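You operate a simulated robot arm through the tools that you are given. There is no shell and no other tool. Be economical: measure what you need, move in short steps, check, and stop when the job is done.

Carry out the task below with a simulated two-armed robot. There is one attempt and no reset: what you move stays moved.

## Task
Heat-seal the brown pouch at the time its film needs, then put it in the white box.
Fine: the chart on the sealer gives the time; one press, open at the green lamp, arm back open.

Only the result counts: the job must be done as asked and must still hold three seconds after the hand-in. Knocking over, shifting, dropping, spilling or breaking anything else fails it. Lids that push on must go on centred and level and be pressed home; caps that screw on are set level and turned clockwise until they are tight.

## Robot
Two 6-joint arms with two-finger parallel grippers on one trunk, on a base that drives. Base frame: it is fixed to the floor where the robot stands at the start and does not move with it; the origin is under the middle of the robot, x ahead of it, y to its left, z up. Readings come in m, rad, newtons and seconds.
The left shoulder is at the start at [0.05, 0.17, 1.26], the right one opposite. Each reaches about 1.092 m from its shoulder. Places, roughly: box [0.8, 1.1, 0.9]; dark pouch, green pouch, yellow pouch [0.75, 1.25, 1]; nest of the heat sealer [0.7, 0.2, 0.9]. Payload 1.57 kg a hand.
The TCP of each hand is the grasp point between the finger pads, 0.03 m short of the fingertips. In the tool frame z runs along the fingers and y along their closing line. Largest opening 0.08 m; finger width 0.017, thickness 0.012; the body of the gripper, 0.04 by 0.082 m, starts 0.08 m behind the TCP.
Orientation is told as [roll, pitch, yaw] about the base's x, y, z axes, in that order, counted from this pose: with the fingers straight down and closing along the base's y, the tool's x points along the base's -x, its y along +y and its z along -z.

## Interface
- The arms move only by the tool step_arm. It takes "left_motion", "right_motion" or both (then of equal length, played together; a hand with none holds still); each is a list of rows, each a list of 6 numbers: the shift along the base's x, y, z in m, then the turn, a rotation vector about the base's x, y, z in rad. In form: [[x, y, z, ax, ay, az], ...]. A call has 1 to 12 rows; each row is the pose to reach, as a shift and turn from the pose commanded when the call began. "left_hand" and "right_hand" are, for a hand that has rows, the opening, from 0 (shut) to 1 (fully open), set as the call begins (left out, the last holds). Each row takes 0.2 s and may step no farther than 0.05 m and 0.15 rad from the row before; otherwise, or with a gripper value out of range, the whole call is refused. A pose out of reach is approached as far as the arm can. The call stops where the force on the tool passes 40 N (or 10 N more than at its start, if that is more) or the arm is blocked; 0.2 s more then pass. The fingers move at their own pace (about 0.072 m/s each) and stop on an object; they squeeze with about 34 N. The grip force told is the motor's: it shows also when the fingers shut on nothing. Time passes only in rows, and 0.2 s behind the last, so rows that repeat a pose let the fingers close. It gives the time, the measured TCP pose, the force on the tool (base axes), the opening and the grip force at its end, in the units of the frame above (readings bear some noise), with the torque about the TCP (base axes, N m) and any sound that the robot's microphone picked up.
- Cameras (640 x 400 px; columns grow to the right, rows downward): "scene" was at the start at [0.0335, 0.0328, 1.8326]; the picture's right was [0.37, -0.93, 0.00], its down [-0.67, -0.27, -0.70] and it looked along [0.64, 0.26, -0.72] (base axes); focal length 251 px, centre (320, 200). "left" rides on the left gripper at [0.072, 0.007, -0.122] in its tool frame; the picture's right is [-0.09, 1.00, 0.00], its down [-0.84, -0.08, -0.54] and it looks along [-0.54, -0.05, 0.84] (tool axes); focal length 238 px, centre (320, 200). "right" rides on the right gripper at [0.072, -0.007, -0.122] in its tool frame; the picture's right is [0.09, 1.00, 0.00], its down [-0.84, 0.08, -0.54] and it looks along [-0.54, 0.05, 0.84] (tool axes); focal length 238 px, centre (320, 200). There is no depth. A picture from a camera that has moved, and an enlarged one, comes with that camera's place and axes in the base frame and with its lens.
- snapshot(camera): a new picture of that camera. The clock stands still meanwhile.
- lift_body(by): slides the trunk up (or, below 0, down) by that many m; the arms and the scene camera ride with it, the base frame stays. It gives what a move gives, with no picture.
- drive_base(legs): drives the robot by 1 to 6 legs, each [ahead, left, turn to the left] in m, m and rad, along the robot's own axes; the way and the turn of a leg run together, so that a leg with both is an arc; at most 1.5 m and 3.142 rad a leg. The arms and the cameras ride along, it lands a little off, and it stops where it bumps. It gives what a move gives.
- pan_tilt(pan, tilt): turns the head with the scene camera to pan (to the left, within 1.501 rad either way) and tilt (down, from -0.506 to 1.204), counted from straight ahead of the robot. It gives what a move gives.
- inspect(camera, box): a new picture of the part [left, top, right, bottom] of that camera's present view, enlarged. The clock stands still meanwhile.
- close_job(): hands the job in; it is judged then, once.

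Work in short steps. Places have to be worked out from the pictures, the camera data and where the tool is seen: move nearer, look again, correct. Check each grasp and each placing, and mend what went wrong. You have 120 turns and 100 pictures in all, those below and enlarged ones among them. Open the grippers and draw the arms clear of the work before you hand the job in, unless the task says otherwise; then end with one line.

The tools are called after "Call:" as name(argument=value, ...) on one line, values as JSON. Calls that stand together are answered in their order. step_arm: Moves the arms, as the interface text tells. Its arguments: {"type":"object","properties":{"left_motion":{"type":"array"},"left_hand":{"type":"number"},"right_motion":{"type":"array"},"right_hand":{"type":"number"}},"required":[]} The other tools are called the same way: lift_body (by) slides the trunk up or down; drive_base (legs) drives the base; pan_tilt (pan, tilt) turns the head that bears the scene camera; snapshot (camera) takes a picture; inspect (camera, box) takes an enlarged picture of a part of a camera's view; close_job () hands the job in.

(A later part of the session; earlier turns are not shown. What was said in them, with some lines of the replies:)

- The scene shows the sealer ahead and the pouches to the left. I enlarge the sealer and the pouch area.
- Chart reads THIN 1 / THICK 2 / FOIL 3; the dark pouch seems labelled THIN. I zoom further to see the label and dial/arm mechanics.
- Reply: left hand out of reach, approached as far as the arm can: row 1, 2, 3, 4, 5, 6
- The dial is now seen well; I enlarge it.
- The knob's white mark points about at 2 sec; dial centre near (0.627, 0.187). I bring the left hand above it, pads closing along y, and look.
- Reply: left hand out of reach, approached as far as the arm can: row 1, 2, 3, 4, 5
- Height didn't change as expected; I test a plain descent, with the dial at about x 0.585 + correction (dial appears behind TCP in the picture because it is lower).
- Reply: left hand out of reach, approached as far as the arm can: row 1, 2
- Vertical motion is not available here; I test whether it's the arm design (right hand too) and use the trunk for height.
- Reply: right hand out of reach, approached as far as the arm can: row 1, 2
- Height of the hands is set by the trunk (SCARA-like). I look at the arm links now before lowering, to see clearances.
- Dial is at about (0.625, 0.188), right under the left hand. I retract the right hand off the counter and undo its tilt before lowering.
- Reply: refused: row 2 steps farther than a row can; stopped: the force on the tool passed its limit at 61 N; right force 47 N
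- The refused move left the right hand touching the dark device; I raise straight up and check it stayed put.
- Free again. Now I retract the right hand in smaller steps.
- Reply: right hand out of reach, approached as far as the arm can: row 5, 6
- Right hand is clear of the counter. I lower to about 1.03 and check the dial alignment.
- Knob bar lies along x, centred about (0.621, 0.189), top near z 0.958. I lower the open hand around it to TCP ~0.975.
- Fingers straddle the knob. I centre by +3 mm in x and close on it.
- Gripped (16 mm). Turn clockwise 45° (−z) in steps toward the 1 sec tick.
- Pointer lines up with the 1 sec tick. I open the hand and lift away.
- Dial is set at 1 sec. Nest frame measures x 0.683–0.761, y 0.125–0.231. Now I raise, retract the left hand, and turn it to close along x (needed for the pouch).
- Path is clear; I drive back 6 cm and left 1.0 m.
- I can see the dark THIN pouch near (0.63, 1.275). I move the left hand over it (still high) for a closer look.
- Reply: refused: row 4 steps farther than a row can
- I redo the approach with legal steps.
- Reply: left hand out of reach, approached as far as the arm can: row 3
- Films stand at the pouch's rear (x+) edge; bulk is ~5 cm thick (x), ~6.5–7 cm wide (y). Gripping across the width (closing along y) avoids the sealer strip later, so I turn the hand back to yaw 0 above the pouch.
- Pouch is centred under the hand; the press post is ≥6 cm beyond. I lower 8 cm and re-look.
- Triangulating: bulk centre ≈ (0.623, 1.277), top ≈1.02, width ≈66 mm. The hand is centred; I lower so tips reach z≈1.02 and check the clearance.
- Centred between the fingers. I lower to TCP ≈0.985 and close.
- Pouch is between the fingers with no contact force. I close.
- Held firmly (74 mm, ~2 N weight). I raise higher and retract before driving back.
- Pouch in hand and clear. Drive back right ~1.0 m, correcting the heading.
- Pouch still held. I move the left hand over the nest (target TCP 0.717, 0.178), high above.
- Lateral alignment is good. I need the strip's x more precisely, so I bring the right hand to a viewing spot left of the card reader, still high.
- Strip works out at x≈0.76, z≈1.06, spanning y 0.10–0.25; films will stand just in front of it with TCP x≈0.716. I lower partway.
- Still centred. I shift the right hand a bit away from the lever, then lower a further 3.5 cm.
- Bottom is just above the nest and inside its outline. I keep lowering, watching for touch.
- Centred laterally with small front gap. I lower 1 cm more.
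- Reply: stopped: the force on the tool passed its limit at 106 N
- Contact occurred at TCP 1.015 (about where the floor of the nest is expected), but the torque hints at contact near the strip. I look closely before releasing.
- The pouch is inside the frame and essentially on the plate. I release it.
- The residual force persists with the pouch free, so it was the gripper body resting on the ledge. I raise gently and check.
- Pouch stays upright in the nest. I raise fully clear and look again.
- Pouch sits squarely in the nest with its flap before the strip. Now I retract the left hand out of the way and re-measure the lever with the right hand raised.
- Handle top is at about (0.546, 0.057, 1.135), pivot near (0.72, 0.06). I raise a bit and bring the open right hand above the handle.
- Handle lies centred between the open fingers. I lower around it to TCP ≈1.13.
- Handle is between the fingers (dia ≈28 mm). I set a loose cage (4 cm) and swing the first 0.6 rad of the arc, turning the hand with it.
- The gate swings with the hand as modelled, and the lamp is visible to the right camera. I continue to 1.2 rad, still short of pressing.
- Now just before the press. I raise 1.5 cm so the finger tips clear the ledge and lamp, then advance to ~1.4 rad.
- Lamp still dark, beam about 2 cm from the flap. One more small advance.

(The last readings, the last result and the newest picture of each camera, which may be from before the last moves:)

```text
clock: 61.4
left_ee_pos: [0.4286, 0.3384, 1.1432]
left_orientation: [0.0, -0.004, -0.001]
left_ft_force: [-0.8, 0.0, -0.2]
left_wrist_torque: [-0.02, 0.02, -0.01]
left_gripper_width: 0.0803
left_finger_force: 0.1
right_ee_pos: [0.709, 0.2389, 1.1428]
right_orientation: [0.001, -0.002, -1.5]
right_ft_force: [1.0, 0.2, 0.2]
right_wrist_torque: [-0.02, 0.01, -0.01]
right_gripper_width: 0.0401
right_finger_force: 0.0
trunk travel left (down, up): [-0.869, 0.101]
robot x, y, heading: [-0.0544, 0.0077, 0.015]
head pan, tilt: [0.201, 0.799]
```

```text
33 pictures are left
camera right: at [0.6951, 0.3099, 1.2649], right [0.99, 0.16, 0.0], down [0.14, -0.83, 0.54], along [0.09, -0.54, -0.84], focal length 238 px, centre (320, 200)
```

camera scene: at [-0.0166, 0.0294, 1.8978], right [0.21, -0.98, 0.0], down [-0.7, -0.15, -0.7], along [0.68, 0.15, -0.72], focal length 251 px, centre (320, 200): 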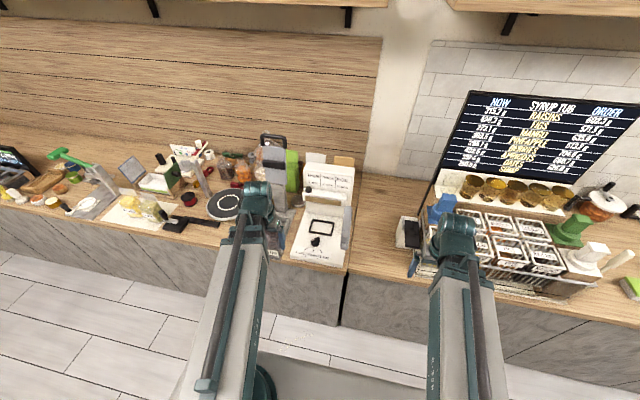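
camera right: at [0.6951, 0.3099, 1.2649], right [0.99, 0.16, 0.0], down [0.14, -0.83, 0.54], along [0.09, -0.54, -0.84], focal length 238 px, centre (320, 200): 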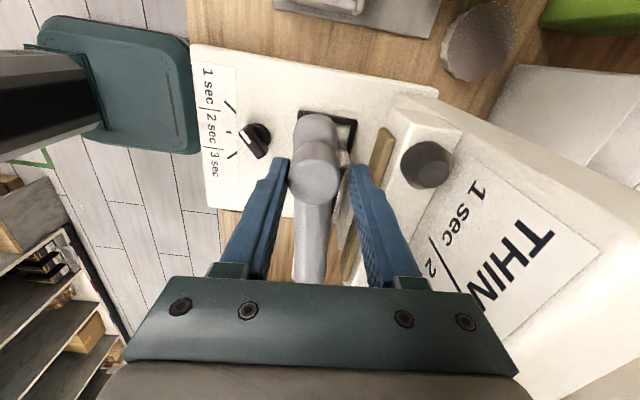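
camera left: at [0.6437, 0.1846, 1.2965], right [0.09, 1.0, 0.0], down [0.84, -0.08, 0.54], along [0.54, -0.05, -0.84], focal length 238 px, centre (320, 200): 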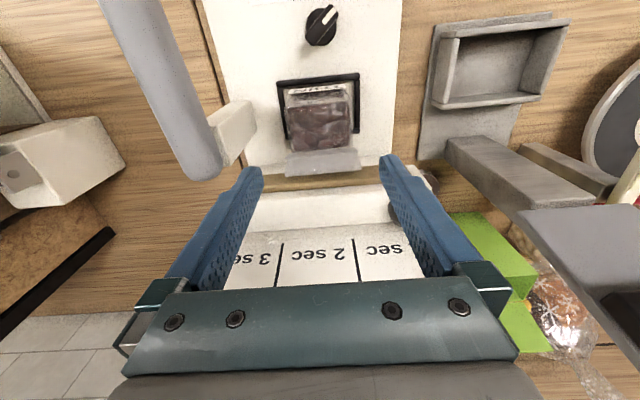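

Almost closed; lamp dark. I advance in ~1 cm steps watching force and lamp.

Call:
step_arm(right_motion=[[0.0107, 0.0005, 0, 0, 0, -0.06]])

Call:
snapshot(camera="right")

```text
clock: 61.8
left_ee_pos: [0.4282, 0.3378, 1.143]
left_orientation: [-0.001, -0.004, 0.001]
left_ft_force: [1.0, -0.4, 0.3]
left_wrist_torque: [-0.02, -0.02, -0.03]
left_gripper_width: 0.08
left_finger_force: 0.1
right_ee_pos: [0.7189, 0.2383, 1.1448]
right_orientation: [0.001, -0.002, -1.561]
right_ft_force: [1.1, 0.6, -0.2]
right_wrist_torque: [0.01, 0.0, 0.03]
right_gripper_width: 0.0409
right_finger_force: 0.7
trunk travel left (down, up): [-0.869, 0.101]
robot x, y, heading: [-0.0504, 0.009, 0.011]
head pan, tilt: [0.201, 0.799]
```

```text
32 pictures are left
camera right: at [0.7097, 0.3106, 1.2649], right [0.99, 0.1, 0.0], down [0.09, -0.84, 0.54], along [0.06, -0.54, -0.84], focal length 238 px, centre (320, 200)
```

right: 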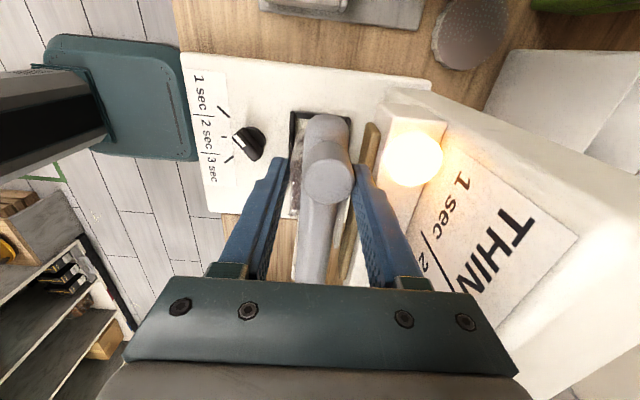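

Lamp is lit amber: the press has begun (within the last 0.4 s). I hold 0.6 s and look.

Call:
step_arm(right_motion=[[0, 0, 0, 0, 0, 0], [0, 0, 0, 0, 0, 0]])

Call:
snapshot(camera="right")

```text
clock: 62.4
left_ee_pos: [0.4278, 0.3386, 1.143]
left_orientation: [0.001, -0.005, 0.0]
left_ft_force: [-0.4, 0.0, 0.2]
left_wrist_torque: [0.0, 0.02, -0.01]
left_gripper_width: 0.0801
left_finger_force: 0.0
right_ee_pos: [0.7169, 0.2383, 1.144]
right_orientation: [0.001, -0.001, -1.56]
right_ft_force: [1.1, 1.1, 0.3]
right_wrist_torque: [0.02, -0.02, -0.01]
right_gripper_width: 0.0416
right_finger_force: 1.0
trunk travel left (down, up): [-0.869, 0.101]
robot x, y, heading: [-0.0544, 0.0119, 0.015]
head pan, tilt: [0.201, 0.799]
```

```text
31 pictures are left
camera right: at [0.7088, 0.3104, 1.2652], right [0.99, 0.1, 0.0], down [0.09, -0.83, 0.54], along [0.06, -0.54, -0.84], focal length 238 px, centre (320, 200)
```

right: 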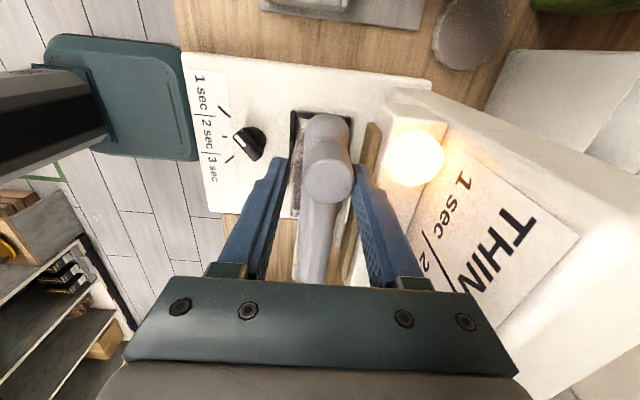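

Still amber. One more row (0.4 s) and check.

Call:
step_arm(right_motion=[[0, 0, 0, 0, 0, 0]])

Call:
inspect(camera="right", box=[270, 100, 470, 225])

```text
clock: 62.8
left_ee_pos: [0.4282, 0.3375, 1.1442]
left_orientation: [-0.001, -0.004, 0.0]
left_ft_force: [0.6, 0.2, -0.2]
left_wrist_torque: [0.03, 0.04, -0.01]
left_gripper_width: 0.0798
left_finger_force: 0.1
right_ee_pos: [0.7178, 0.2388, 1.1433]
right_orientation: [0.0, -0.002, -1.561]
right_ft_force: [1.8, 0.6, 0.4]
right_wrist_torque: [-0.02, -0.08, 0.01]
right_gripper_width: 0.0417
right_finger_force: 1.5
trunk travel left (down, up): [-0.869, 0.101]
robot x, y, heading: [-0.0529, 0.0093, 0.008]
head pan, tilt: [0.201, 0.799]
```

```text
3.20 times, centred on (370, 162) of right
camera zoom: at [0.7088, 0.3105, 1.2652], right [0.99, 0.1, 0.0], down [0.09, -0.83, 0.54], along [0.06, -0.54, -0.84], focal length 763 px, centre (160, 320)
```

zoom: 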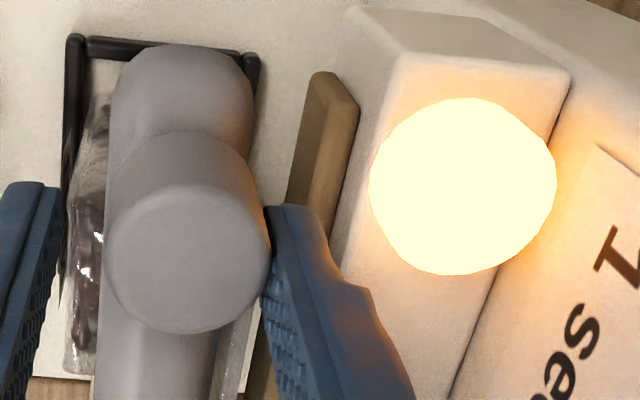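

Still amber; my far finger seems to be holding the arm back slightly, so I let it go 6 mm further into the press.

Call:
step_arm(right_motion=[[0.006, 0, 0, 0, 0, 0]])

Call:
inspect(camera="right", box=[270, 100, 470, 225])

```text
clock: 63.2
left_ee_pos: [0.427, 0.3386, 1.1453]
left_orientation: [-0.001, -0.004, 0.0]
left_ft_force: [-0.4, -0.2, -0.6]
left_wrist_torque: [0.01, 0.0, 0.02]
left_gripper_width: 0.0799
left_finger_force: 0.1
right_ee_pos: [0.7232, 0.2374, 1.1436]
right_orientation: [0.001, -0.002, -1.559]
right_ft_force: [0.4, 0.2, -0.3]
right_wrist_torque: [0.0, 0.02, 0.0]
right_gripper_width: 0.0397
right_finger_force: 0.0
trunk travel left (down, up): [-0.869, 0.101]
robot x, y, heading: [-0.0551, 0.0065, 0.01]
head pan, tilt: [0.201, 0.799]
```

```text
3.20 times, centred on (370, 162) of right
camera zoom: at [0.7144, 0.3108, 1.2652], right [0.99, 0.1, 0.0], down [0.09, -0.83, 0.54], along [0.06, -0.54, -0.84], focal length 763 px, centre (160, 320)
```

zoom: 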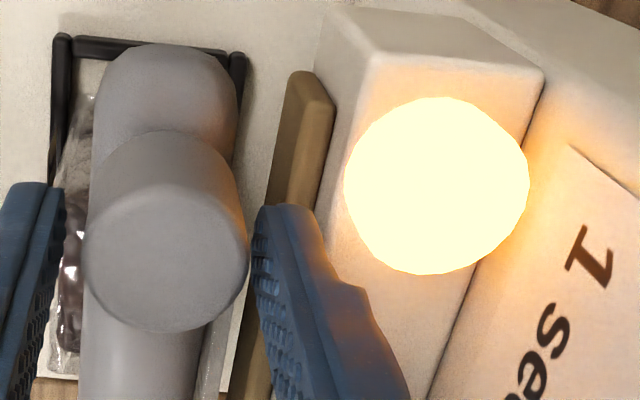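

Arm is resting at its closed position, lamp still amber. I wait another row.

Call:
step_arm(right_motion=[[0, 0, 0, 0, 0, 0]])

Call:
inspect(camera="right", box=[220, 100, 470, 260])

```text
clock: 63.6
left_ee_pos: [0.4281, 0.3385, 1.1433]
left_orientation: [0.0, -0.003, 0.0]
left_ft_force: [-0.3, -0.8, 0.1]
left_wrist_torque: [-0.03, -0.01, 0.01]
left_gripper_width: 0.0799
left_finger_force: 0.0
right_ee_pos: [0.7237, 0.2385, 1.1433]
right_orientation: [0.001, -0.002, -1.561]
right_ft_force: [-0.9, -0.1, -0.1]
right_wrist_torque: [-0.01, 0.0, 0.0]
right_gripper_width: 0.0401
right_finger_force: 0.1
trunk travel left (down, up): [-0.869, 0.101]
robot x, y, heading: [-0.0544, 0.0085, 0.017]
head pan, tilt: [0.201, 0.799]
```

```text
2.50 times, centred on (345, 180) of right
camera zoom: at [0.7144, 0.3106, 1.2652], right [0.99, 0.1, 0.0], down [0.09, -0.83, 0.54], along [0.06, -0.54, -0.84], focal length 596 px, centre (258, 250)
```

zoom: 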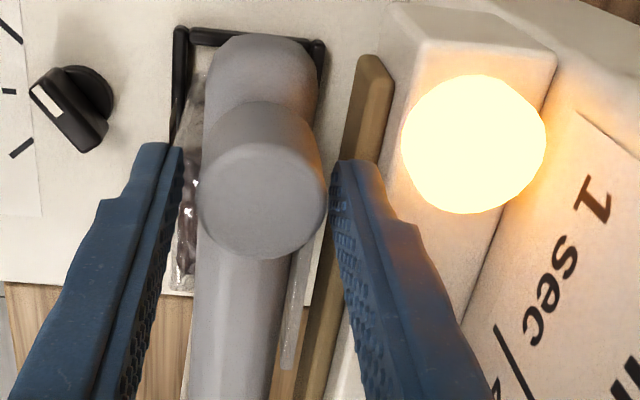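

Elapsed ~2 s and still amber, with a visible gap between flap and strip: the arm is not fully pressed home. I push it firmly further.

Call:
step_arm(right_motion=[[0.01, 0, 0, 0, 0, -0.02]])

Call:
inspect(camera="right", box=[220, 100, 470, 260])

```text
clock: 64.0
left_ee_pos: [0.4263, 0.3375, 1.1439]
left_orientation: [0.0, -0.003, -0.002]
left_ft_force: [-0.3, -0.1, -0.3]
left_wrist_torque: [-0.01, 0.02, -0.01]
left_gripper_width: 0.0801
left_finger_force: 0.0
right_ee_pos: [0.7318, 0.2394, 1.1443]
right_orientation: [-0.002, -0.003, -1.58]
right_ft_force: [-7.6, -2.7, -3.0]
right_wrist_torque: [-0.01, -0.04, 0.04]
right_gripper_width: 0.0468
right_finger_force: 4.2
trunk travel left (down, up): [-0.869, 0.101]
robot x, y, heading: [-0.0491, 0.0116, 0.01]
head pan, tilt: [0.201, 0.799]
```

```text
2.50 times, centred on (345, 180) of right
camera zoom: at [0.7243, 0.311, 1.2657], right [1.0, 0.08, 0.0], down [0.07, -0.84, 0.54], along [0.04, -0.54, -0.84], focal length 596 px, centre (258, 250)
```

zoom: 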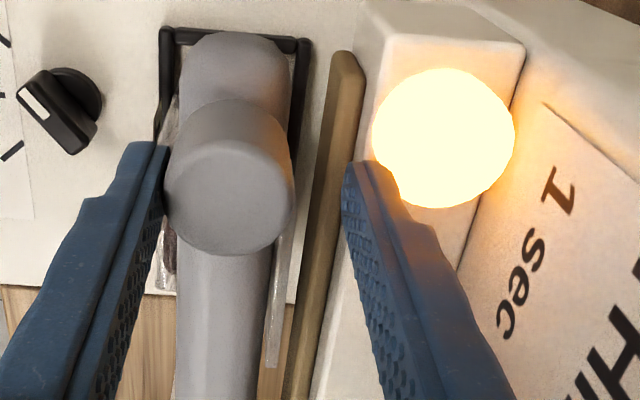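

Arm is against its stop with ~8 N now. I hold the press and watch the lamp.

Call:
step_arm(right_motion=[[0.004, 0, 0, 0, 0, 0], [0.004, 0, 0, 0, 0, 0]])

Call:
inspect(camera="right", box=[220, 100, 470, 260])

```text
clock: 64.6
left_ee_pos: [0.4271, 0.3379, 1.1446]
left_orientation: [0.001, -0.003, 0.0]
left_ft_force: [0.1, 0.9, -0.3]
left_wrist_torque: [0.0, -0.01, -0.02]
left_gripper_width: 0.0801
left_finger_force: 0.0
right_ee_pos: [0.7358, 0.2389, 1.1447]
right_orientation: [-0.003, -0.001, -1.579]
right_ft_force: [-16.0, -3.2, -6.8]
right_wrist_torque: [-0.1, 0.02, 0.12]
right_gripper_width: 0.0545
right_finger_force: 8.3
trunk travel left (down, up): [-0.869, 0.101]
robot x, y, heading: [-0.0526, 0.0091, 0.015]
head pan, tilt: [0.201, 0.799]
```

```text
2.50 times, centred on (345, 180) of right
camera zoom: at [0.7279, 0.3112, 1.2661], right [1.0, 0.08, 0.0], down [0.07, -0.84, 0.54], along [0.04, -0.54, -0.84], focal length 596 px, centre (258, 250)
```

zoom: 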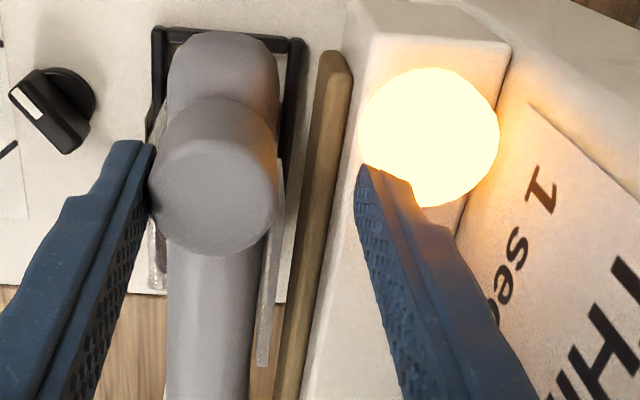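

Still amber under 16 N. I wait one more row with the same press.

Call:
step_arm(right_motion=[[0.004, 0, 0, 0, 0, 0]])

Call:
inspect(camera="right", box=[220, 60, 520, 260])

```text
clock: 65.0
left_ee_pos: [0.4256, 0.3374, 1.1447]
left_orientation: [0.001, -0.005, -0.001]
left_ft_force: [-0.1, 0.2, -0.2]
left_wrist_torque: [-0.02, 0.02, -0.01]
left_gripper_width: 0.0798
left_finger_force: 0.0
right_ee_pos: [0.7392, 0.2394, 1.146]
right_orientation: [-0.003, -0.001, -1.579]
right_ft_force: [-22.6, -3.5, -8.6]
right_wrist_torque: [0.02, -0.01, 0.2]
right_gripper_width: 0.0601
right_finger_force: 11.3
trunk travel left (down, up): [-0.869, 0.101]
robot x, y, heading: [-0.057, 0.004, 0.015]
head pan, tilt: [0.201, 0.799]
```

```text
2.00 times, centred on (370, 160) of right
camera zoom: at [0.7312, 0.3115, 1.2664], right [1.0, 0.08, 0.0], down [0.07, -0.84, 0.54], along [0.04, -0.54, -0.84], focal length 477 px, centre (220, 280)
```

zoom: 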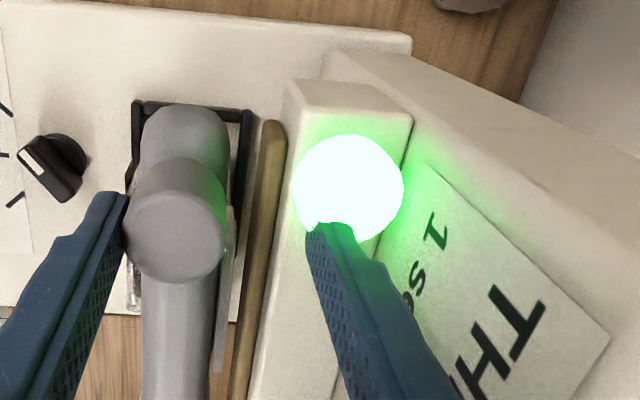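

Green! I open at once, swinging the arm back along the arc to its open position.

Call:
step_arm(right_motion=[[-0.045, 0, 0, 0, 0, 0.05], [-0.0605, -0.0039, 0, 0, 0, 0.18], [-0.0859, -0.0124, 0, 0, 0, 0.33], [-0.1098, -0.0246, 0, 0, 0, 0.48], [-0.1316, -0.0403, 0, 0, 0, 0.63], [-0.1508, -0.0591, 0, 0, 0, 0.78], [-0.167, -0.0804, 0, 0, 0, 0.93], [-0.1797, -0.104, 0, 0, 0, 1.08], [-0.1889, -0.1293, 0, 0, 0, 1.23], [-0.1941, -0.1556, 0, 0, 0, 1.38], [-0.1954, -0.1824, 0, 0, 0, 1.53], [-0.195, -0.192, 0, 0, 0, 1.58]], right_hand=0.5)

Call:
snapshot(camera="right")

Call:
inspect(camera="scene", box=[260, 130, 400, 270])

```text
clock: 67.6
left_ee_pos: [0.4276, 0.3396, 1.1437]
left_orientation: [0.0, -0.003, 0.001]
left_ft_force: [0.0, -1.2, -1.0]
left_wrist_torque: [0.01, 0.0, 0.01]
left_gripper_width: 0.0798
left_finger_force: 0.1
right_ee_pos: [0.5459, 0.0485, 1.1443]
right_orientation: [-0.001, -0.002, 0.002]
right_ft_force: [0.0, 0.3, -0.8]
right_wrist_torque: [-0.01, 0.01, 0.0]
right_gripper_width: 0.0404
right_finger_force: 0.6
trunk travel left (down, up): [-0.869, 0.101]
robot x, y, heading: [-0.0533, 0.0089, 0.018]
head pan, tilt: [0.201, 0.799]
```

```text
24 pictures are left
camera right: at [0.4731, 0.0413, 1.2653], right [-0.09, 1.0, 0.0], down [0.84, 0.08, 0.54], along [0.54, 0.05, -0.84], focal length 238 px, centre (320, 200)
```

right: 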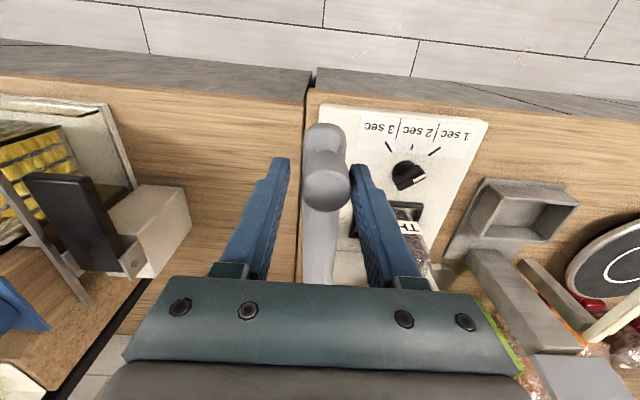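

```text
2.86 times, centred on (330, 200) of scene
camera zoom: at [-0.0166, 0.0293, 1.827], right [0.21, -0.98, 0.0], down [-0.7, -0.15, -0.7], along [0.68, 0.15, -0.72], focal length 716 px, centre (291, 200)
```

zoom: 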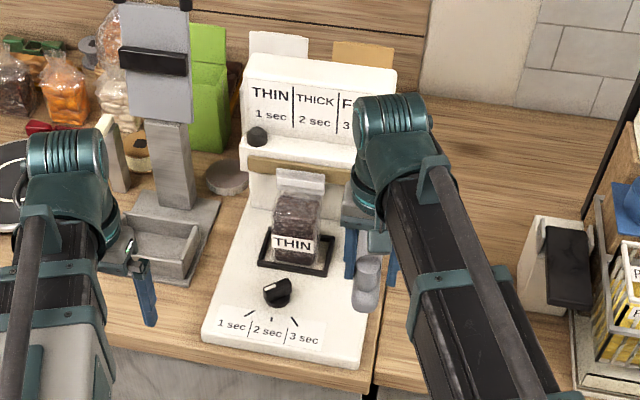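

Arm is back at its open position, lamp off, flap shows a sealed band. I open the right hand and raise off the handle.

Call:
step_arm(right_motion=[[0, 0.004, 0, 0, 0, 0], [0, 0.004, 0, 0, 0, 0]], right_hand=1.0)

Call:
lift_body(by=0.065)

Call:
step_arm(right_motion=[[-0.02, -0.04, 0, 0, 0, 0], [-0.04, -0.08, 0, 0, 0, 0], [-0.06, -0.12, 0, 0, 0, 0], [-0.08, -0.16, 0, 0, 0, 0], [-0.09, -0.2, 0, 0, 0, 0], [-0.09, -0.24, 0, 0, 0, 0]])

```text
clock: 68.2
left_ee_pos: [0.4283, 0.3389, 1.145]
left_orientation: [0.0, -0.004, 0.001]
left_ft_force: [0.1, 0.6, -0.5]
left_wrist_torque: [0.04, 0.02, 0.0]
left_gripper_width: 0.08
left_finger_force: 0.0
right_ee_pos: [0.5466, 0.0521, 1.1442]
right_orientation: [0.002, -0.002, 0.001]
right_ft_force: [0.2, 0.5, -0.1]
right_wrist_torque: [-0.03, 0.02, -0.03]
right_gripper_width: 0.0797
right_finger_force: 0.0
trunk travel left (down, up): [-0.869, 0.101]
robot x, y, heading: [-0.0529, 0.0088, 0.009]
head pan, tilt: [0.201, 0.799]
```

```text
clock: 69.2
left_ee_pos: [0.4272, 0.337, 1.2092]
left_orientation: [0.001, -0.003, -0.001]
left_ft_force: [-0.3, -0.1, -0.2]
left_wrist_torque: [0.02, -0.03, -0.02]
left_gripper_width: 0.0799
left_finger_force: 0.0
right_ee_pos: [0.5466, 0.0527, 1.2099]
right_orientation: [0.0, -0.003, 0.0]
right_ft_force: [0.6, 0.5, -0.5]
right_wrist_torque: [0.01, 0.01, -0.01]
right_gripper_width: 0.0798
right_finger_force: 0.2
trunk travel left (down, up): [-0.934, 0.036]
robot x, y, heading: [-0.053, 0.0104, 0.011]
head pan, tilt: [0.201, 0.799]
```

```text
clock: 70.6
left_ee_pos: [0.4284, 0.3377, 1.2094]
left_orientation: [0.001, -0.004, 0.0]
left_ft_force: [0.5, -0.3, -0.4]
left_wrist_torque: [0.0, 0.02, 0.03]
left_gripper_width: 0.0799
left_finger_force: 0.1
right_ee_pos: [0.4576, -0.1871, 1.2084]
right_orientation: [-0.001, -0.001, 0.001]
right_ft_force: [0.2, 0.4, -0.5]
right_wrist_torque: [-0.03, 0.04, 0.03]
right_gripper_width: 0.0799
right_finger_force: 0.0
trunk travel left (down, up): [-0.934, 0.036]
robot x, y, heading: [-0.0572, 0.0104, 0.018]
head pan, tilt: [0.201, 0.799]
```

Now the left hand returns above the pouch in the nest.

Call:
step_arm(left_motion=[[0.03, -0.03, 0, 0, 0, 0], [0.07, -0.06, 0, 0, 0, 0], [0.11, -0.085, 0, 0, 0, 0], [0.155, -0.105, 0, 0, 0, 0], [0.2, -0.125, 0, 0, 0, 0], [0.245, -0.145, 0, 0, 0, 0], [0.2826, -0.16, 0, 0, 0, 0]], left_hand=1.0)

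Call:
lift_body(by=-0.06)

Call:
snapshot(camera="left")

```text
clock: 72.2
left_ee_pos: [0.7139, 0.1763, 1.2096]
left_orientation: [0.001, -0.004, 0.0]
left_ft_force: [0.6, 0.4, 0.0]
left_wrist_torque: [0.02, 0.01, 0.01]
left_gripper_width: 0.08
left_finger_force: 0.0
right_ee_pos: [0.458, -0.187, 1.208]
right_orientation: [0.0, -0.002, -0.001]
right_ft_force: [-0.6, -0.6, 1.0]
right_wrist_torque: [-0.03, 0.02, -0.01]
right_gripper_width: 0.0802
right_finger_force: 0.2
trunk travel left (down, up): [-0.934, 0.036]
robot x, y, heading: [-0.0534, 0.0126, 0.009]
head pan, tilt: [0.201, 0.799]
```

```text
clock: 73.2
left_ee_pos: [0.712, 0.1762, 1.1498]
left_orientation: [0.0, -0.003, -0.001]
left_ft_force: [-0.4, 0.4, 0.3]
left_wrist_torque: [0.0, 0.01, -0.03]
left_gripper_width: 0.0799
left_finger_force: 0.0
right_ee_pos: [0.457, -0.1869, 1.148]
right_orientation: [0.0, -0.003, 0.0]
right_ft_force: [0.4, -0.7, -0.2]
right_wrist_torque: [-0.01, -0.02, -0.02]
right_gripper_width: 0.0802
right_finger_force: 0.0
trunk travel left (down, up): [-0.874, 0.096]
robot x, y, heading: [-0.0512, 0.0118, 0.013]
head pan, tilt: [0.201, 0.799]
```

```text
22 pictures are left
camera left: at [0.6396, 0.184, 1.2717], right [0.09, 1.0, 0.0], down [0.83, -0.08, 0.54], along [0.54, -0.05, -0.84], focal length 238 px, centre (320, 200)
```

left: 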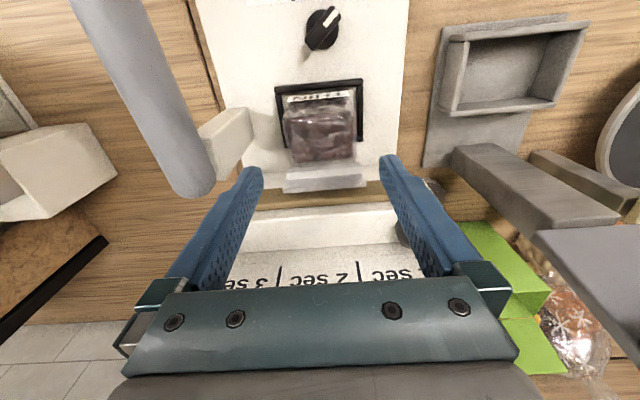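

Pouch is centred under the hand within 2 mm. I nudge +1.5 mm in y and lower to 1.06 to check.

Call:
step_arm(left_motion=[[-0.001, 0.0015, 0, 0, 0, 0]])

Call:
lift_body(by=-0.075)

Call:
snapshot(camera="left")

```text
clock: 73.6
left_ee_pos: [0.7133, 0.1783, 1.1491]
left_orientation: [0.001, -0.004, 0.0]
left_ft_force: [0.2, 0.1, 0.5]
left_wrist_torque: [0.02, -0.01, 0.01]
left_gripper_width: 0.0801
left_finger_force: 0.2
right_ee_pos: [0.4576, -0.1872, 1.1482]
right_orientation: [-0.001, -0.001, 0.0]
right_ft_force: [-0.2, -0.6, -0.6]
right_wrist_torque: [0.02, 0.0, 0.03]
right_gripper_width: 0.0801
right_finger_force: 0.1
trunk travel left (down, up): [-0.874, 0.096]
robot x, y, heading: [-0.0508, 0.0079, 0.016]
head pan, tilt: [0.201, 0.799]
```

```text
clock: 74.7
left_ee_pos: [0.713, 0.1787, 1.0727]
left_orientation: [-0.001, -0.003, -0.001]
left_ft_force: [-0.2, 0.4, 0.2]
left_wrist_torque: [-0.02, -0.01, 0.03]
left_gripper_width: 0.0802
left_finger_force: 0.0
right_ee_pos: [0.456, -0.1868, 1.0745]
right_orientation: [0.0, -0.003, 0.0]
right_ft_force: [0.0, 0.9, -0.3]
right_wrist_torque: [0.0, 0.02, 0.01]
right_gripper_width: 0.0797
right_finger_force: 0.1
trunk travel left (down, up): [-0.799, 0.171]
robot x, y, heading: [-0.0558, 0.0097, 0.008]
head pan, tilt: [0.201, 0.799]
```

```text
21 pictures are left
camera left: at [0.6393, 0.1856, 1.1967], right [0.09, 1.0, 0.0], down [0.83, -0.08, 0.54], along [0.54, -0.05, -0.84], focal length 238 px, centre (320, 200)
```

left: 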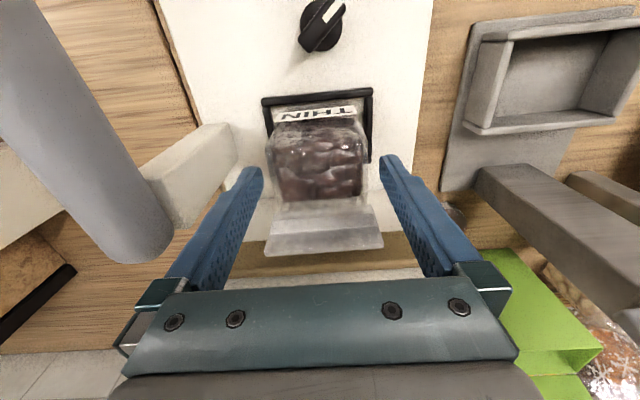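

Centred. I lower to TCP ≈1.03 (above where the body touched the ledge before) and close.

Call:
lift_body(by=-0.043)

Call:
step_arm(left_motion=[[0, 0, 0, 0, 0, 0], [0, 0, 0, 0, 0, 0], [0, 0, 0, 0, 0, 0]], left_hand=0.0)

Call:
snapshot(camera="left")

```text
clock: 75.6
left_ee_pos: [0.71, 0.1784, 1.0319]
left_orientation: [0.001, -0.003, 0.0]
left_ft_force: [-1.1, 0.2, 0.2]
left_wrist_torque: [0.01, -0.01, 0.0]
left_gripper_width: 0.0799
left_finger_force: 0.0
right_ee_pos: [0.4581, -0.1874, 1.0312]
right_orientation: [-0.001, -0.001, -0.002]
right_ft_force: [0.1, 1.2, -0.4]
right_wrist_torque: [0.0, -0.02, -0.03]
right_gripper_width: 0.0801
right_finger_force: 0.1
trunk travel left (down, up): [-0.756, 0.214]
robot x, y, heading: [-0.0576, 0.011, 0.015]
head pan, tilt: [0.201, 0.799]
```

```text
clock: 76.4
left_ee_pos: [0.7113, 0.1791, 1.0308]
left_orientation: [0.0, -0.005, 0.0]
left_ft_force: [-0.7, 0.0, 1.9]
left_wrist_torque: [-0.1, 0.01, -0.05]
left_gripper_width: 0.0739
left_finger_force: 34.3
right_ee_pos: [0.4595, -0.1867, 1.031]
right_orientation: [0.0, -0.001, 0.0]
right_ft_force: [0.4, -0.6, -0.7]
right_wrist_torque: [0.01, 0.01, 0.01]
right_gripper_width: 0.0799
right_finger_force: 0.0
trunk travel left (down, up): [-0.756, 0.214]
robot x, y, heading: [-0.0552, 0.0096, 0.008]
head pan, tilt: [0.201, 0.799]
```

```text
20 pictures are left
camera left: at [0.6393, 0.1855, 1.1537], right [0.09, 1.0, 0.0], down [0.83, -0.08, 0.54], along [0.54, -0.05, -0.84], focal length 238 px, centre (320, 200)
```

left: 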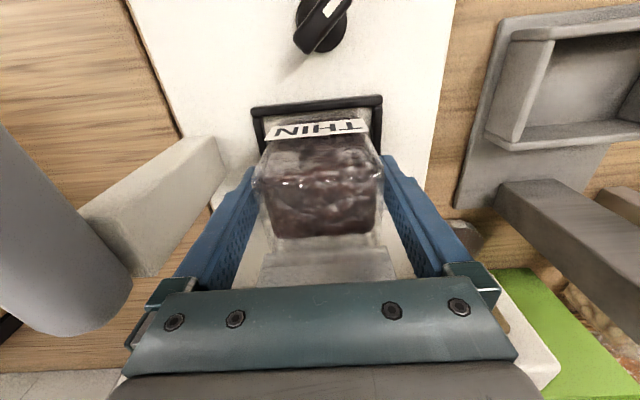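

Gripped (74 mm). Lift straight out, then retract.

Call:
lift_body(by=0.18)

Call:
step_arm(left_motion=[[-0.045, 0.01, 0, 0, 0, 0], [-0.09, 0.03, 0, 0, 0, 0], [-0.135, 0.05, 0, 0, 0, 0], [-0.18, 0.07, 0, 0, 0, 0], [-0.22, 0.09, 0, 0, 0, 0], [-0.26, 0.11, 0, 0, 0, 0], [-0.285, 0.12, 0, 0, 0, 0]])

Call:
snapshot(camera="scene")

```text
clock: 78.4
left_ee_pos: [0.7115, 0.178, 1.2099]
left_orientation: [0.001, -0.003, 0.0]
left_ft_force: [-0.5, -0.5, -2.4]
left_wrist_torque: [0.02, 0.01, -0.01]
left_gripper_width: 0.0736
left_finger_force: 33.9
right_ee_pos: [0.4573, -0.1865, 1.2111]
right_orientation: [-0.001, 0.0, 0.0]
right_ft_force: [0.8, -0.6, -0.1]
right_wrist_torque: [0.01, -0.01, 0.01]
right_gripper_width: 0.0802
right_finger_force: 0.0
trunk travel left (down, up): [-0.936, 0.034]
robot x, y, heading: [-0.0495, 0.0064, 0.01]
head pan, tilt: [0.201, 0.799]
```

```text
clock: 80.0
left_ee_pos: [0.4264, 0.3006, 1.2103]
left_orientation: [0.0, -0.003, -0.002]
left_ft_force: [0.2, -0.2, -2.4]
left_wrist_torque: [0.04, -0.01, 0.01]
left_gripper_width: 0.0738
left_finger_force: 34.0
right_ee_pos: [0.4576, -0.1877, 1.211]
right_orientation: [0.001, -0.003, 0.001]
right_ft_force: [-1.1, 0.4, -0.4]
right_wrist_torque: [-0.01, -0.02, -0.01]
right_gripper_width: 0.0801
right_finger_force: 0.1
trunk travel left (down, up): [-0.936, 0.034]
robot x, y, heading: [-0.0579, 0.0085, 0.009]
head pan, tilt: [0.201, 0.799]
```

```text
19 pictures are left
camera scene: at [-0.0168, 0.0292, 1.894], right [0.21, -0.98, 0.0], down [-0.7, -0.15, -0.7], along [0.68, 0.15, -0.72], focal length 251 px, centre (320, 200)
```

scene: 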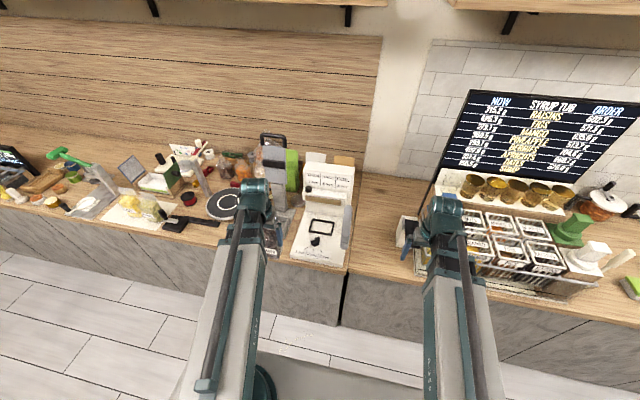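

Pouch is out and held. I drive left to the box.

Call:
drive_base(legs=[[0, 0.95, -0.01]])

Call:
snapshot(camera="scene")

```text
clock: 84.9
left_ee_pos: [0.4208, 1.2345, 1.2104]
left_orientation: [0.0, -0.004, -0.01]
left_ft_force: [-0.4, -0.7, -2.0]
left_wrist_torque: [-0.01, 0.06, -0.01]
left_gripper_width: 0.0738
left_finger_force: 34.1
right_ee_pos: [0.4491, 0.7481, 1.2117]
right_orientation: [0.001, -0.001, -0.008]
right_ft_force: [0.9, 0.9, -0.7]
right_wrist_torque: [0.0, 0.01, 0.02]
right_gripper_width: 0.0798
right_finger_force: 0.1
trunk travel left (down, up): [-0.936, 0.034]
robot x, y, heading: [-0.0619, 0.9487, 0.001]
head pan, tilt: [0.201, 0.799]
```

```text
18 pictures are left
camera scene: at [-0.024, 0.9696, 1.894], right [0.2, -0.98, 0.0], down [-0.7, -0.15, -0.7], along [0.68, 0.14, -0.72], focal length 251 px, centre (320, 200)
```

scene: 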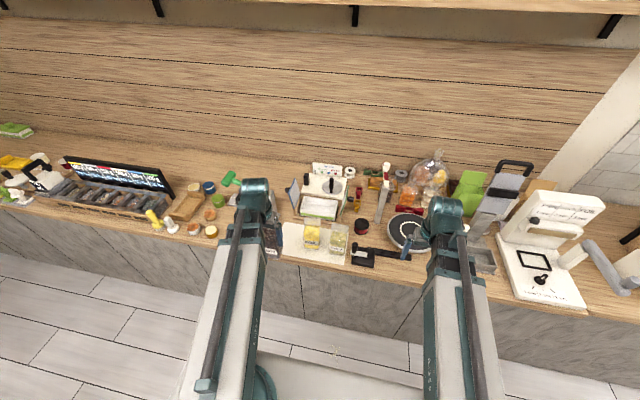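

Call:
inspect(camera="scene", box=[270, 150, 370, 260])

```text
3.64 times, centred on (320, 205) of scene
camera zoom: at [-0.024, 0.9696, 1.894], right [0.2, -0.98, 0.0], down [-0.7, -0.15, -0.7], along [0.68, 0.14, -0.72], focal length 912 px, centre (320, 182)
```

zoom: 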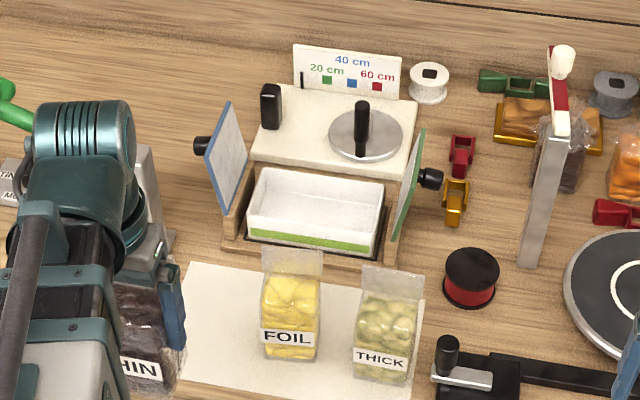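

Box opening centre ≈ (0.83, 1.15), spanning x 0.784–0.878, y 1.056–1.241. I raise a little more and move the pouch above it.

Call:
lift_body(by=0.03)

Call:
step_arm(left_motion=[[0.0406, -0.00845, 0, 0, 0, 0.01], [0.0812, -0.0169, 0, 0, 0, 0.01], [0.1218, -0.0253, 0, 0, 0, 0.01], [0.1624, -0.0338, 0, 0, 0, 0.01], [0.203, -0.0422, 0, 0, 0, 0.01], [0.2436, -0.0507, 0, 0, 0, 0.01], [0.2842, -0.0591, 0, 0, 0, 0.01], [0.3248, -0.0676, 0, 0, 0, 0.01], [0.3654, -0.076, 0, 0, 0, 0.01], [0.406, -0.0845, 0, 0, 0, 0.01]])

Call:
snapshot(camera="left")

Call:
inspect(camera="scene", box=[270, 130, 370, 240])

```text
clock: 85.7
left_ee_pos: [0.4216, 1.2359, 1.2414]
left_orientation: [0.0, -0.003, -0.009]
left_ft_force: [-0.2, -0.4, -1.9]
left_wrist_torque: [-0.03, 0.01, 0.01]
left_gripper_width: 0.0739
left_finger_force: 33.6
right_ee_pos: [0.4487, 0.7474, 1.2409]
right_orientation: [0.0, -0.002, -0.009]
right_ft_force: [0.3, 0.2, -0.3]
right_wrist_torque: [-0.02, 0.0, 0.01]
right_gripper_width: 0.0798
right_finger_force: 0.1
trunk travel left (down, up): [-0.966, 0.004]
robot x, y, heading: [-0.0585, 0.9497, -0.001]
head pan, tilt: [0.201, 0.799]
```

```text
clock: 87.9
left_ee_pos: [0.8282, 1.1497, 1.24]
left_orientation: [-0.001, -0.002, 0.0]
left_ft_force: [0.1, -0.3, -1.5]
left_wrist_torque: [-0.01, 0.03, 0.05]
left_gripper_width: 0.0736
left_finger_force: 33.9
right_ee_pos: [0.4503, 0.7487, 1.24]
right_orientation: [0.0, -0.001, -0.006]
right_ft_force: [-0.7, -0.1, 0.1]
right_wrist_torque: [-0.01, 0.02, -0.01]
right_gripper_width: 0.0801
right_finger_force: 0.0
trunk travel left (down, up): [-0.966, 0.004]
robot x, y, heading: [-0.0623, 0.9491, 0.003]
head pan, tilt: [0.201, 0.799]
```

```text
16 pictures are left
camera left: at [0.7552, 1.1558, 1.3628], right [0.09, 1.0, 0.0], down [0.84, -0.08, 0.54], along [0.54, -0.05, -0.84], focal length 238 px, centre (320, 200)
```

left: 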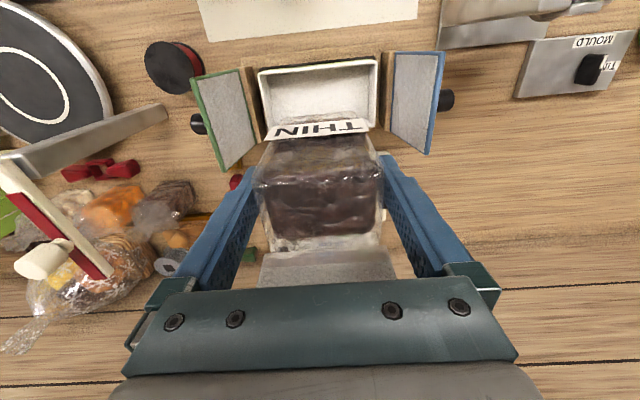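

```text
3.64 times, centred on (320, 185) of scene
camera zoom: at [-0.0224, 0.9685, 1.924], right [0.2, -0.98, 0.0], down [-0.7, -0.15, -0.7], along [0.68, 0.14, -0.72], focal length 912 px, centre (320, 254)
```

zoom: 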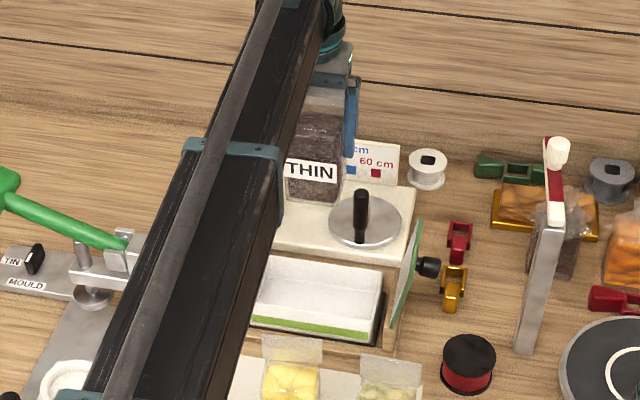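

Pouch is centred over the box. I lower to ~1.10 and check.

Call:
lift_body(by=-0.14)

Call:
snapshot(camera="left")

Call:
snapshot(camera="scene")

```text
clock: 89.5
left_ee_pos: [0.8246, 1.1482, 1.1003]
left_orientation: [0.001, -0.004, 0.001]
left_ft_force: [-0.3, 0.6, -1.7]
left_wrist_torque: [0.03, 0.01, -0.01]
left_gripper_width: 0.0737
left_finger_force: 34.4
right_ee_pos: [0.4479, 0.7479, 1.1014]
right_orientation: [-0.001, -0.002, -0.008]
right_ft_force: [-0.1, 0.1, -0.5]
right_wrist_torque: [0.02, -0.01, -0.01]
right_gripper_width: 0.0798
right_finger_force: 0.0
trunk travel left (down, up): [-0.826, 0.144]
robot x, y, heading: [-0.0646, 0.9461, 0.005]
head pan, tilt: [0.201, 0.799]
```

```text
14 pictures are left
camera left: at [0.7533, 1.1562, 1.2235], right [0.09, 1.0, 0.0], down [0.84, -0.08, 0.54], along [0.54, -0.05, -0.84], focal length 238 px, centre (320, 200)
```

left: 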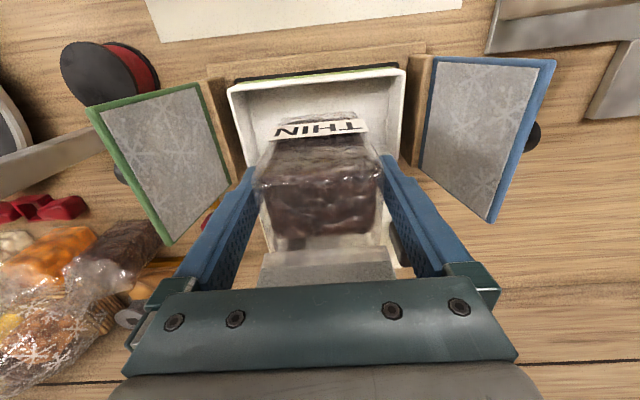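

```text
13 pictures are left
camera scene: at [-0.024, 0.9689, 1.7841], right [0.2, -0.98, 0.0], down [-0.7, -0.15, -0.7], along [0.68, 0.14, -0.72], focal length 251 px, centre (320, 200)
```

scene: 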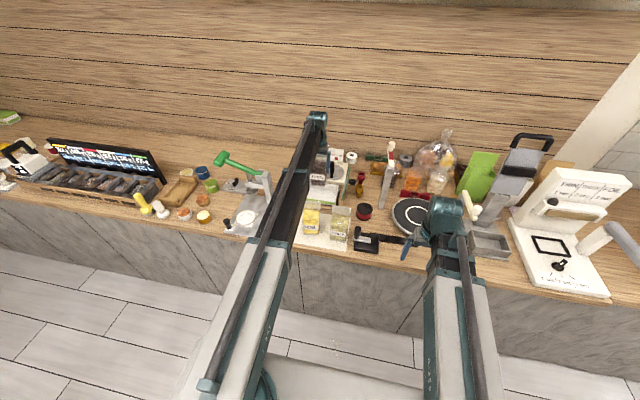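

All inside the box walls. I lower further toward the floor of the box.

Call:
lift_body(by=-0.06)

Call:
snapshot(camera="left")

```text
clock: 90.5
left_ee_pos: [0.8257, 1.149, 1.0411]
left_orientation: [0.0, -0.003, 0.0]
left_ft_force: [0.3, 0.0, -1.9]
left_wrist_torque: [-0.01, 0.01, 0.05]
left_gripper_width: 0.0736
left_finger_force: 33.9
right_ee_pos: [0.4476, 0.7475, 1.0412]
right_orientation: [0.001, -0.002, -0.008]
right_ft_force: [-0.1, 0.2, 0.5]
right_wrist_torque: [0.02, 0.0, 0.01]
right_gripper_width: 0.0799
right_finger_force: 0.1
trunk travel left (down, up): [-0.766, 0.204]
robot x, y, heading: [-0.0629, 0.951, 0.004]
head pan, tilt: [0.201, 0.799]
```

```text
12 pictures are left
camera left: at [0.7532, 1.1562, 1.1636], right [0.09, 1.0, 0.0], down [0.83, -0.08, 0.54], along [0.54, -0.05, -0.84], focal length 238 px, centre (320, 200)
```

left: 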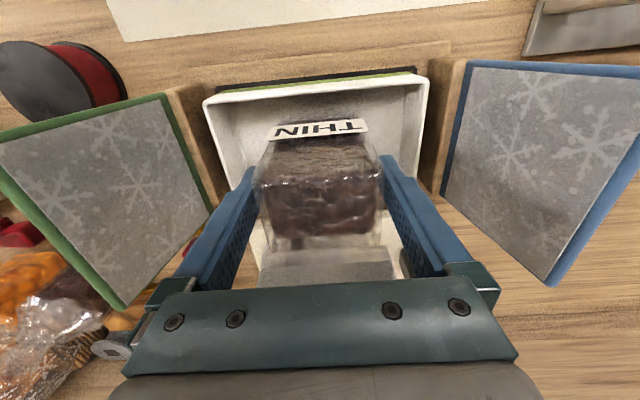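

Lower further in small steps until the weight is taken up.

Call:
lift_body(by=-0.018)

```text
clock: 91.2
left_ee_pos: [0.8259, 1.1488, 1.0233]
left_orientation: [0.0, -0.005, 0.0]
left_ft_force: [0.0, -0.2, -2.2]
left_wrist_torque: [0.01, 0.01, 0.0]
left_gripper_width: 0.0734
left_finger_force: 33.9
right_ee_pos: [0.4482, 0.7491, 1.0226]
right_orientation: [0.0, -0.002, -0.007]
right_ft_force: [0.0, 0.0, 0.5]
right_wrist_torque: [0.0, -0.04, 0.01]
right_gripper_width: 0.08
right_finger_force: 0.0
trunk travel left (down, up): [-0.748, 0.222]
robot x, y, heading: [-0.0616, 0.9493, 0.003]
head pan, tilt: [0.201, 0.799]
```

Call:
lift_body(by=-0.01)

```text
clock: 91.8
left_ee_pos: [0.8241, 1.15, 1.0152]
left_orientation: [0.0, -0.005, -0.001]
left_ft_force: [0.5, 1.2, 18.5]
left_wrist_torque: [-0.04, -0.07, 0.02]
left_gripper_width: 0.0735
left_finger_force: 33.9
right_ee_pos: [0.4469, 0.748, 1.0144]
right_orientation: [0.0, -0.004, -0.009]
right_ft_force: [0.5, -0.1, 0.4]
right_wrist_torque: [0.0, 0.03, -0.01]
right_gripper_width: 0.0798
right_finger_force: 0.1
trunk travel left (down, up): [-0.738, 0.232]
robot x, y, heading: [-0.0604, 0.9517, 0.001]
head pan, tilt: [0.201, 0.799]
```

Floor contact (18 N up, level). I open the hand and raise straight up.

Call:
step_arm(left_motion=[[0, 0, 0, 0, 0, 0], [0, 0, 0, 0, 0, 0], [0, 0, 0, 0, 0, 0]], left_hand=1.0)

Call:
lift_body(by=0.08)

Call:
snapshot(camera="left")

```text
clock: 92.6
left_ee_pos: [0.8258, 1.1487, 1.0134]
left_orientation: [-0.001, -0.004, 0.0]
left_ft_force: [0.0, 0.1, -0.3]
left_wrist_torque: [0.03, -0.03, -0.02]
left_gripper_width: 0.0799
left_finger_force: 0.0
right_ee_pos: [0.4479, 0.7485, 1.0127]
right_orientation: [0.001, -0.001, -0.009]
right_ft_force: [0.8, 0.0, -0.7]
right_wrist_torque: [0.01, 0.03, 0.0]
right_gripper_width: 0.08
right_finger_force: 0.0
trunk travel left (down, up): [-0.738, 0.232]
robot x, y, heading: [-0.0665, 0.9495, 0.008]
head pan, tilt: [0.201, 0.799]
```

```text
clock: 93.7
left_ee_pos: [0.8259, 1.1493, 1.093]
left_orientation: [0.002, -0.005, 0.001]
left_ft_force: [0.0, -1.0, 0.8]
left_wrist_torque: [-0.01, -0.02, 0.01]
left_gripper_width: 0.0799
left_finger_force: 0.1
right_ee_pos: [0.4487, 0.748, 1.0926]
right_orientation: [0.002, -0.002, -0.007]
right_ft_force: [0.1, -0.3, 0.4]
right_wrist_torque: [0.01, 0.0, -0.02]
right_gripper_width: 0.08
right_finger_force: 0.0
trunk travel left (down, up): [-0.818, 0.152]
robot x, y, heading: [-0.0649, 0.9494, 0.006]
head pan, tilt: [0.201, 0.799]
```

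```text
11 pictures are left
camera left: at [0.7533, 1.1561, 1.2154], right [0.09, 1.0, 0.0], down [0.84, -0.08, 0.54], along [0.54, -0.05, -0.84], focal length 238 px, centre (320, 200)
```

left: 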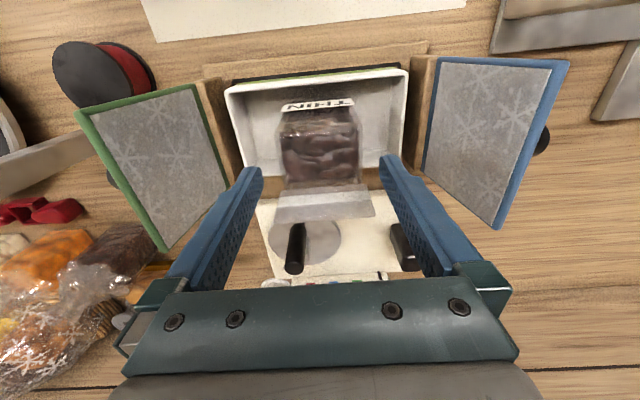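

Pouch stands in the box. I raise fully and retract the left hand, then do a final check.

Call:
lift_body(by=0.12)

Call:
step_arm(left_motion=[[-0.04, 0.01, 0, 0, 0, 0], [-0.08, 0.02, 0, 0, 0, 0], [-0.12, 0.03, 0, 0, 0, 0], [-0.16, 0.04, 0, 0, 0, 0], [-0.2, 0.05, 0, 0, 0, 0], [-0.24, 0.06, 0, 0, 0, 0], [-0.28, 0.07, 0, 0, 0, 0], [-0.32, 0.08, 0, 0, 0, 0], [-0.36, 0.085, 0, 0, 0, 0], [-0.39, 0.09, 0, 0, 0, 0]])

Call:
inspect(camera="scene", box=[270, 150, 370, 260])

Call:
inspect(camera="scene", box=[460, 150, 640, 310])

```text
clock: 95.2
left_ee_pos: [0.8263, 1.1488, 1.2124]
left_orientation: [0.001, -0.005, 0.0]
left_ft_force: [-0.5, 0.0, 0.2]
left_wrist_torque: [-0.02, 0.0, 0.0]
left_gripper_width: 0.08
left_finger_force: 0.0
right_ee_pos: [0.4466, 0.7486, 1.2125]
right_orientation: [0.0, -0.001, -0.01]
right_ft_force: [0.3, -0.7, 1.0]
right_wrist_torque: [-0.01, 0.02, 0.01]
right_gripper_width: 0.0799
right_finger_force: 0.0
trunk travel left (down, up): [-0.938, 0.032]
robot x, y, heading: [-0.0651, 0.9489, -0.001]
head pan, tilt: [0.201, 0.799]
```

```text
clock: 97.4
left_ee_pos: [0.4354, 1.239, 1.214]
left_orientation: [0.001, -0.005, 0.0]
left_ft_force: [-0.5, -0.1, -0.5]
left_wrist_torque: [0.02, -0.02, 0.0]
left_gripper_width: 0.08
left_finger_force: 0.1
right_ee_pos: [0.4471, 0.7485, 1.2128]
right_orientation: [-0.001, -0.002, -0.009]
right_ft_force: [-0.5, -0.1, 0.9]
right_wrist_torque: [0.01, -0.02, 0.01]
right_gripper_width: 0.08
right_finger_force: 0.1
trunk travel left (down, up): [-0.938, 0.032]
robot x, y, heading: [-0.063, 0.9499, 0.0]
head pan, tilt: [0.201, 0.799]
```

```text
3.64 times, centred on (320, 205) of scene
camera zoom: at [-0.0248, 0.9689, 1.8961], right [0.2, -0.98, 0.0], down [-0.7, -0.15, -0.7], along [0.68, 0.14, -0.72], focal length 912 px, centre (320, 182)
```

zoom: 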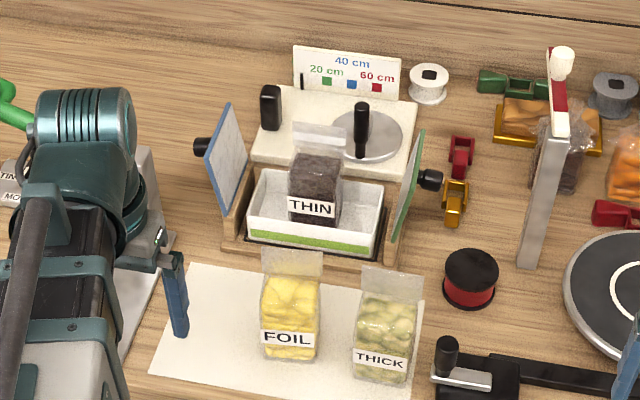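

```text
2.50 times, centred on (550, 230) of scene
camera zoom: at [-0.0248, 0.9689, 1.8961], right [0.2, -0.98, 0.0], down [-0.7, -0.15, -0.7], along [0.68, 0.14, -0.72], focal length 627 px, centre (-255, 125)
```

zoom: 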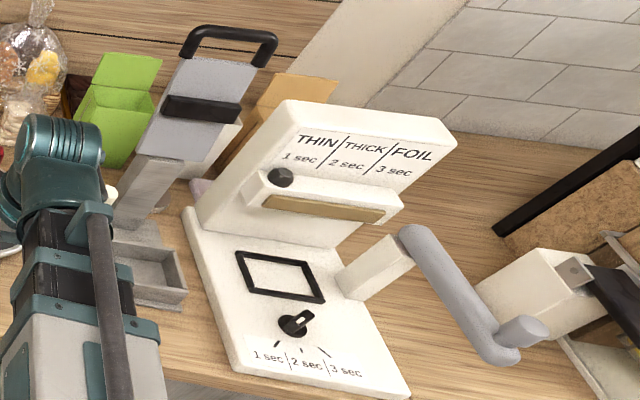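

The sealed pouch stands in the white box, the sealer arm is open, both hands are open and clear, and everything else is in place. I hand in.

Call:
close_job()

```text
The job is handed in.
```

The brown THIN pouch is in the white box, sealed with the dial at 1 sec in one press. I opened the arm as soon as I saw the green lamp. Green came about 3.2–3.6 s after the amber lamp first lit, and only after I pushed the arm firmly home. The gripper also pressed once on the card reader (61 N) and once on the sealer's ledge (106 N); nothing looked moved in the later pictures.
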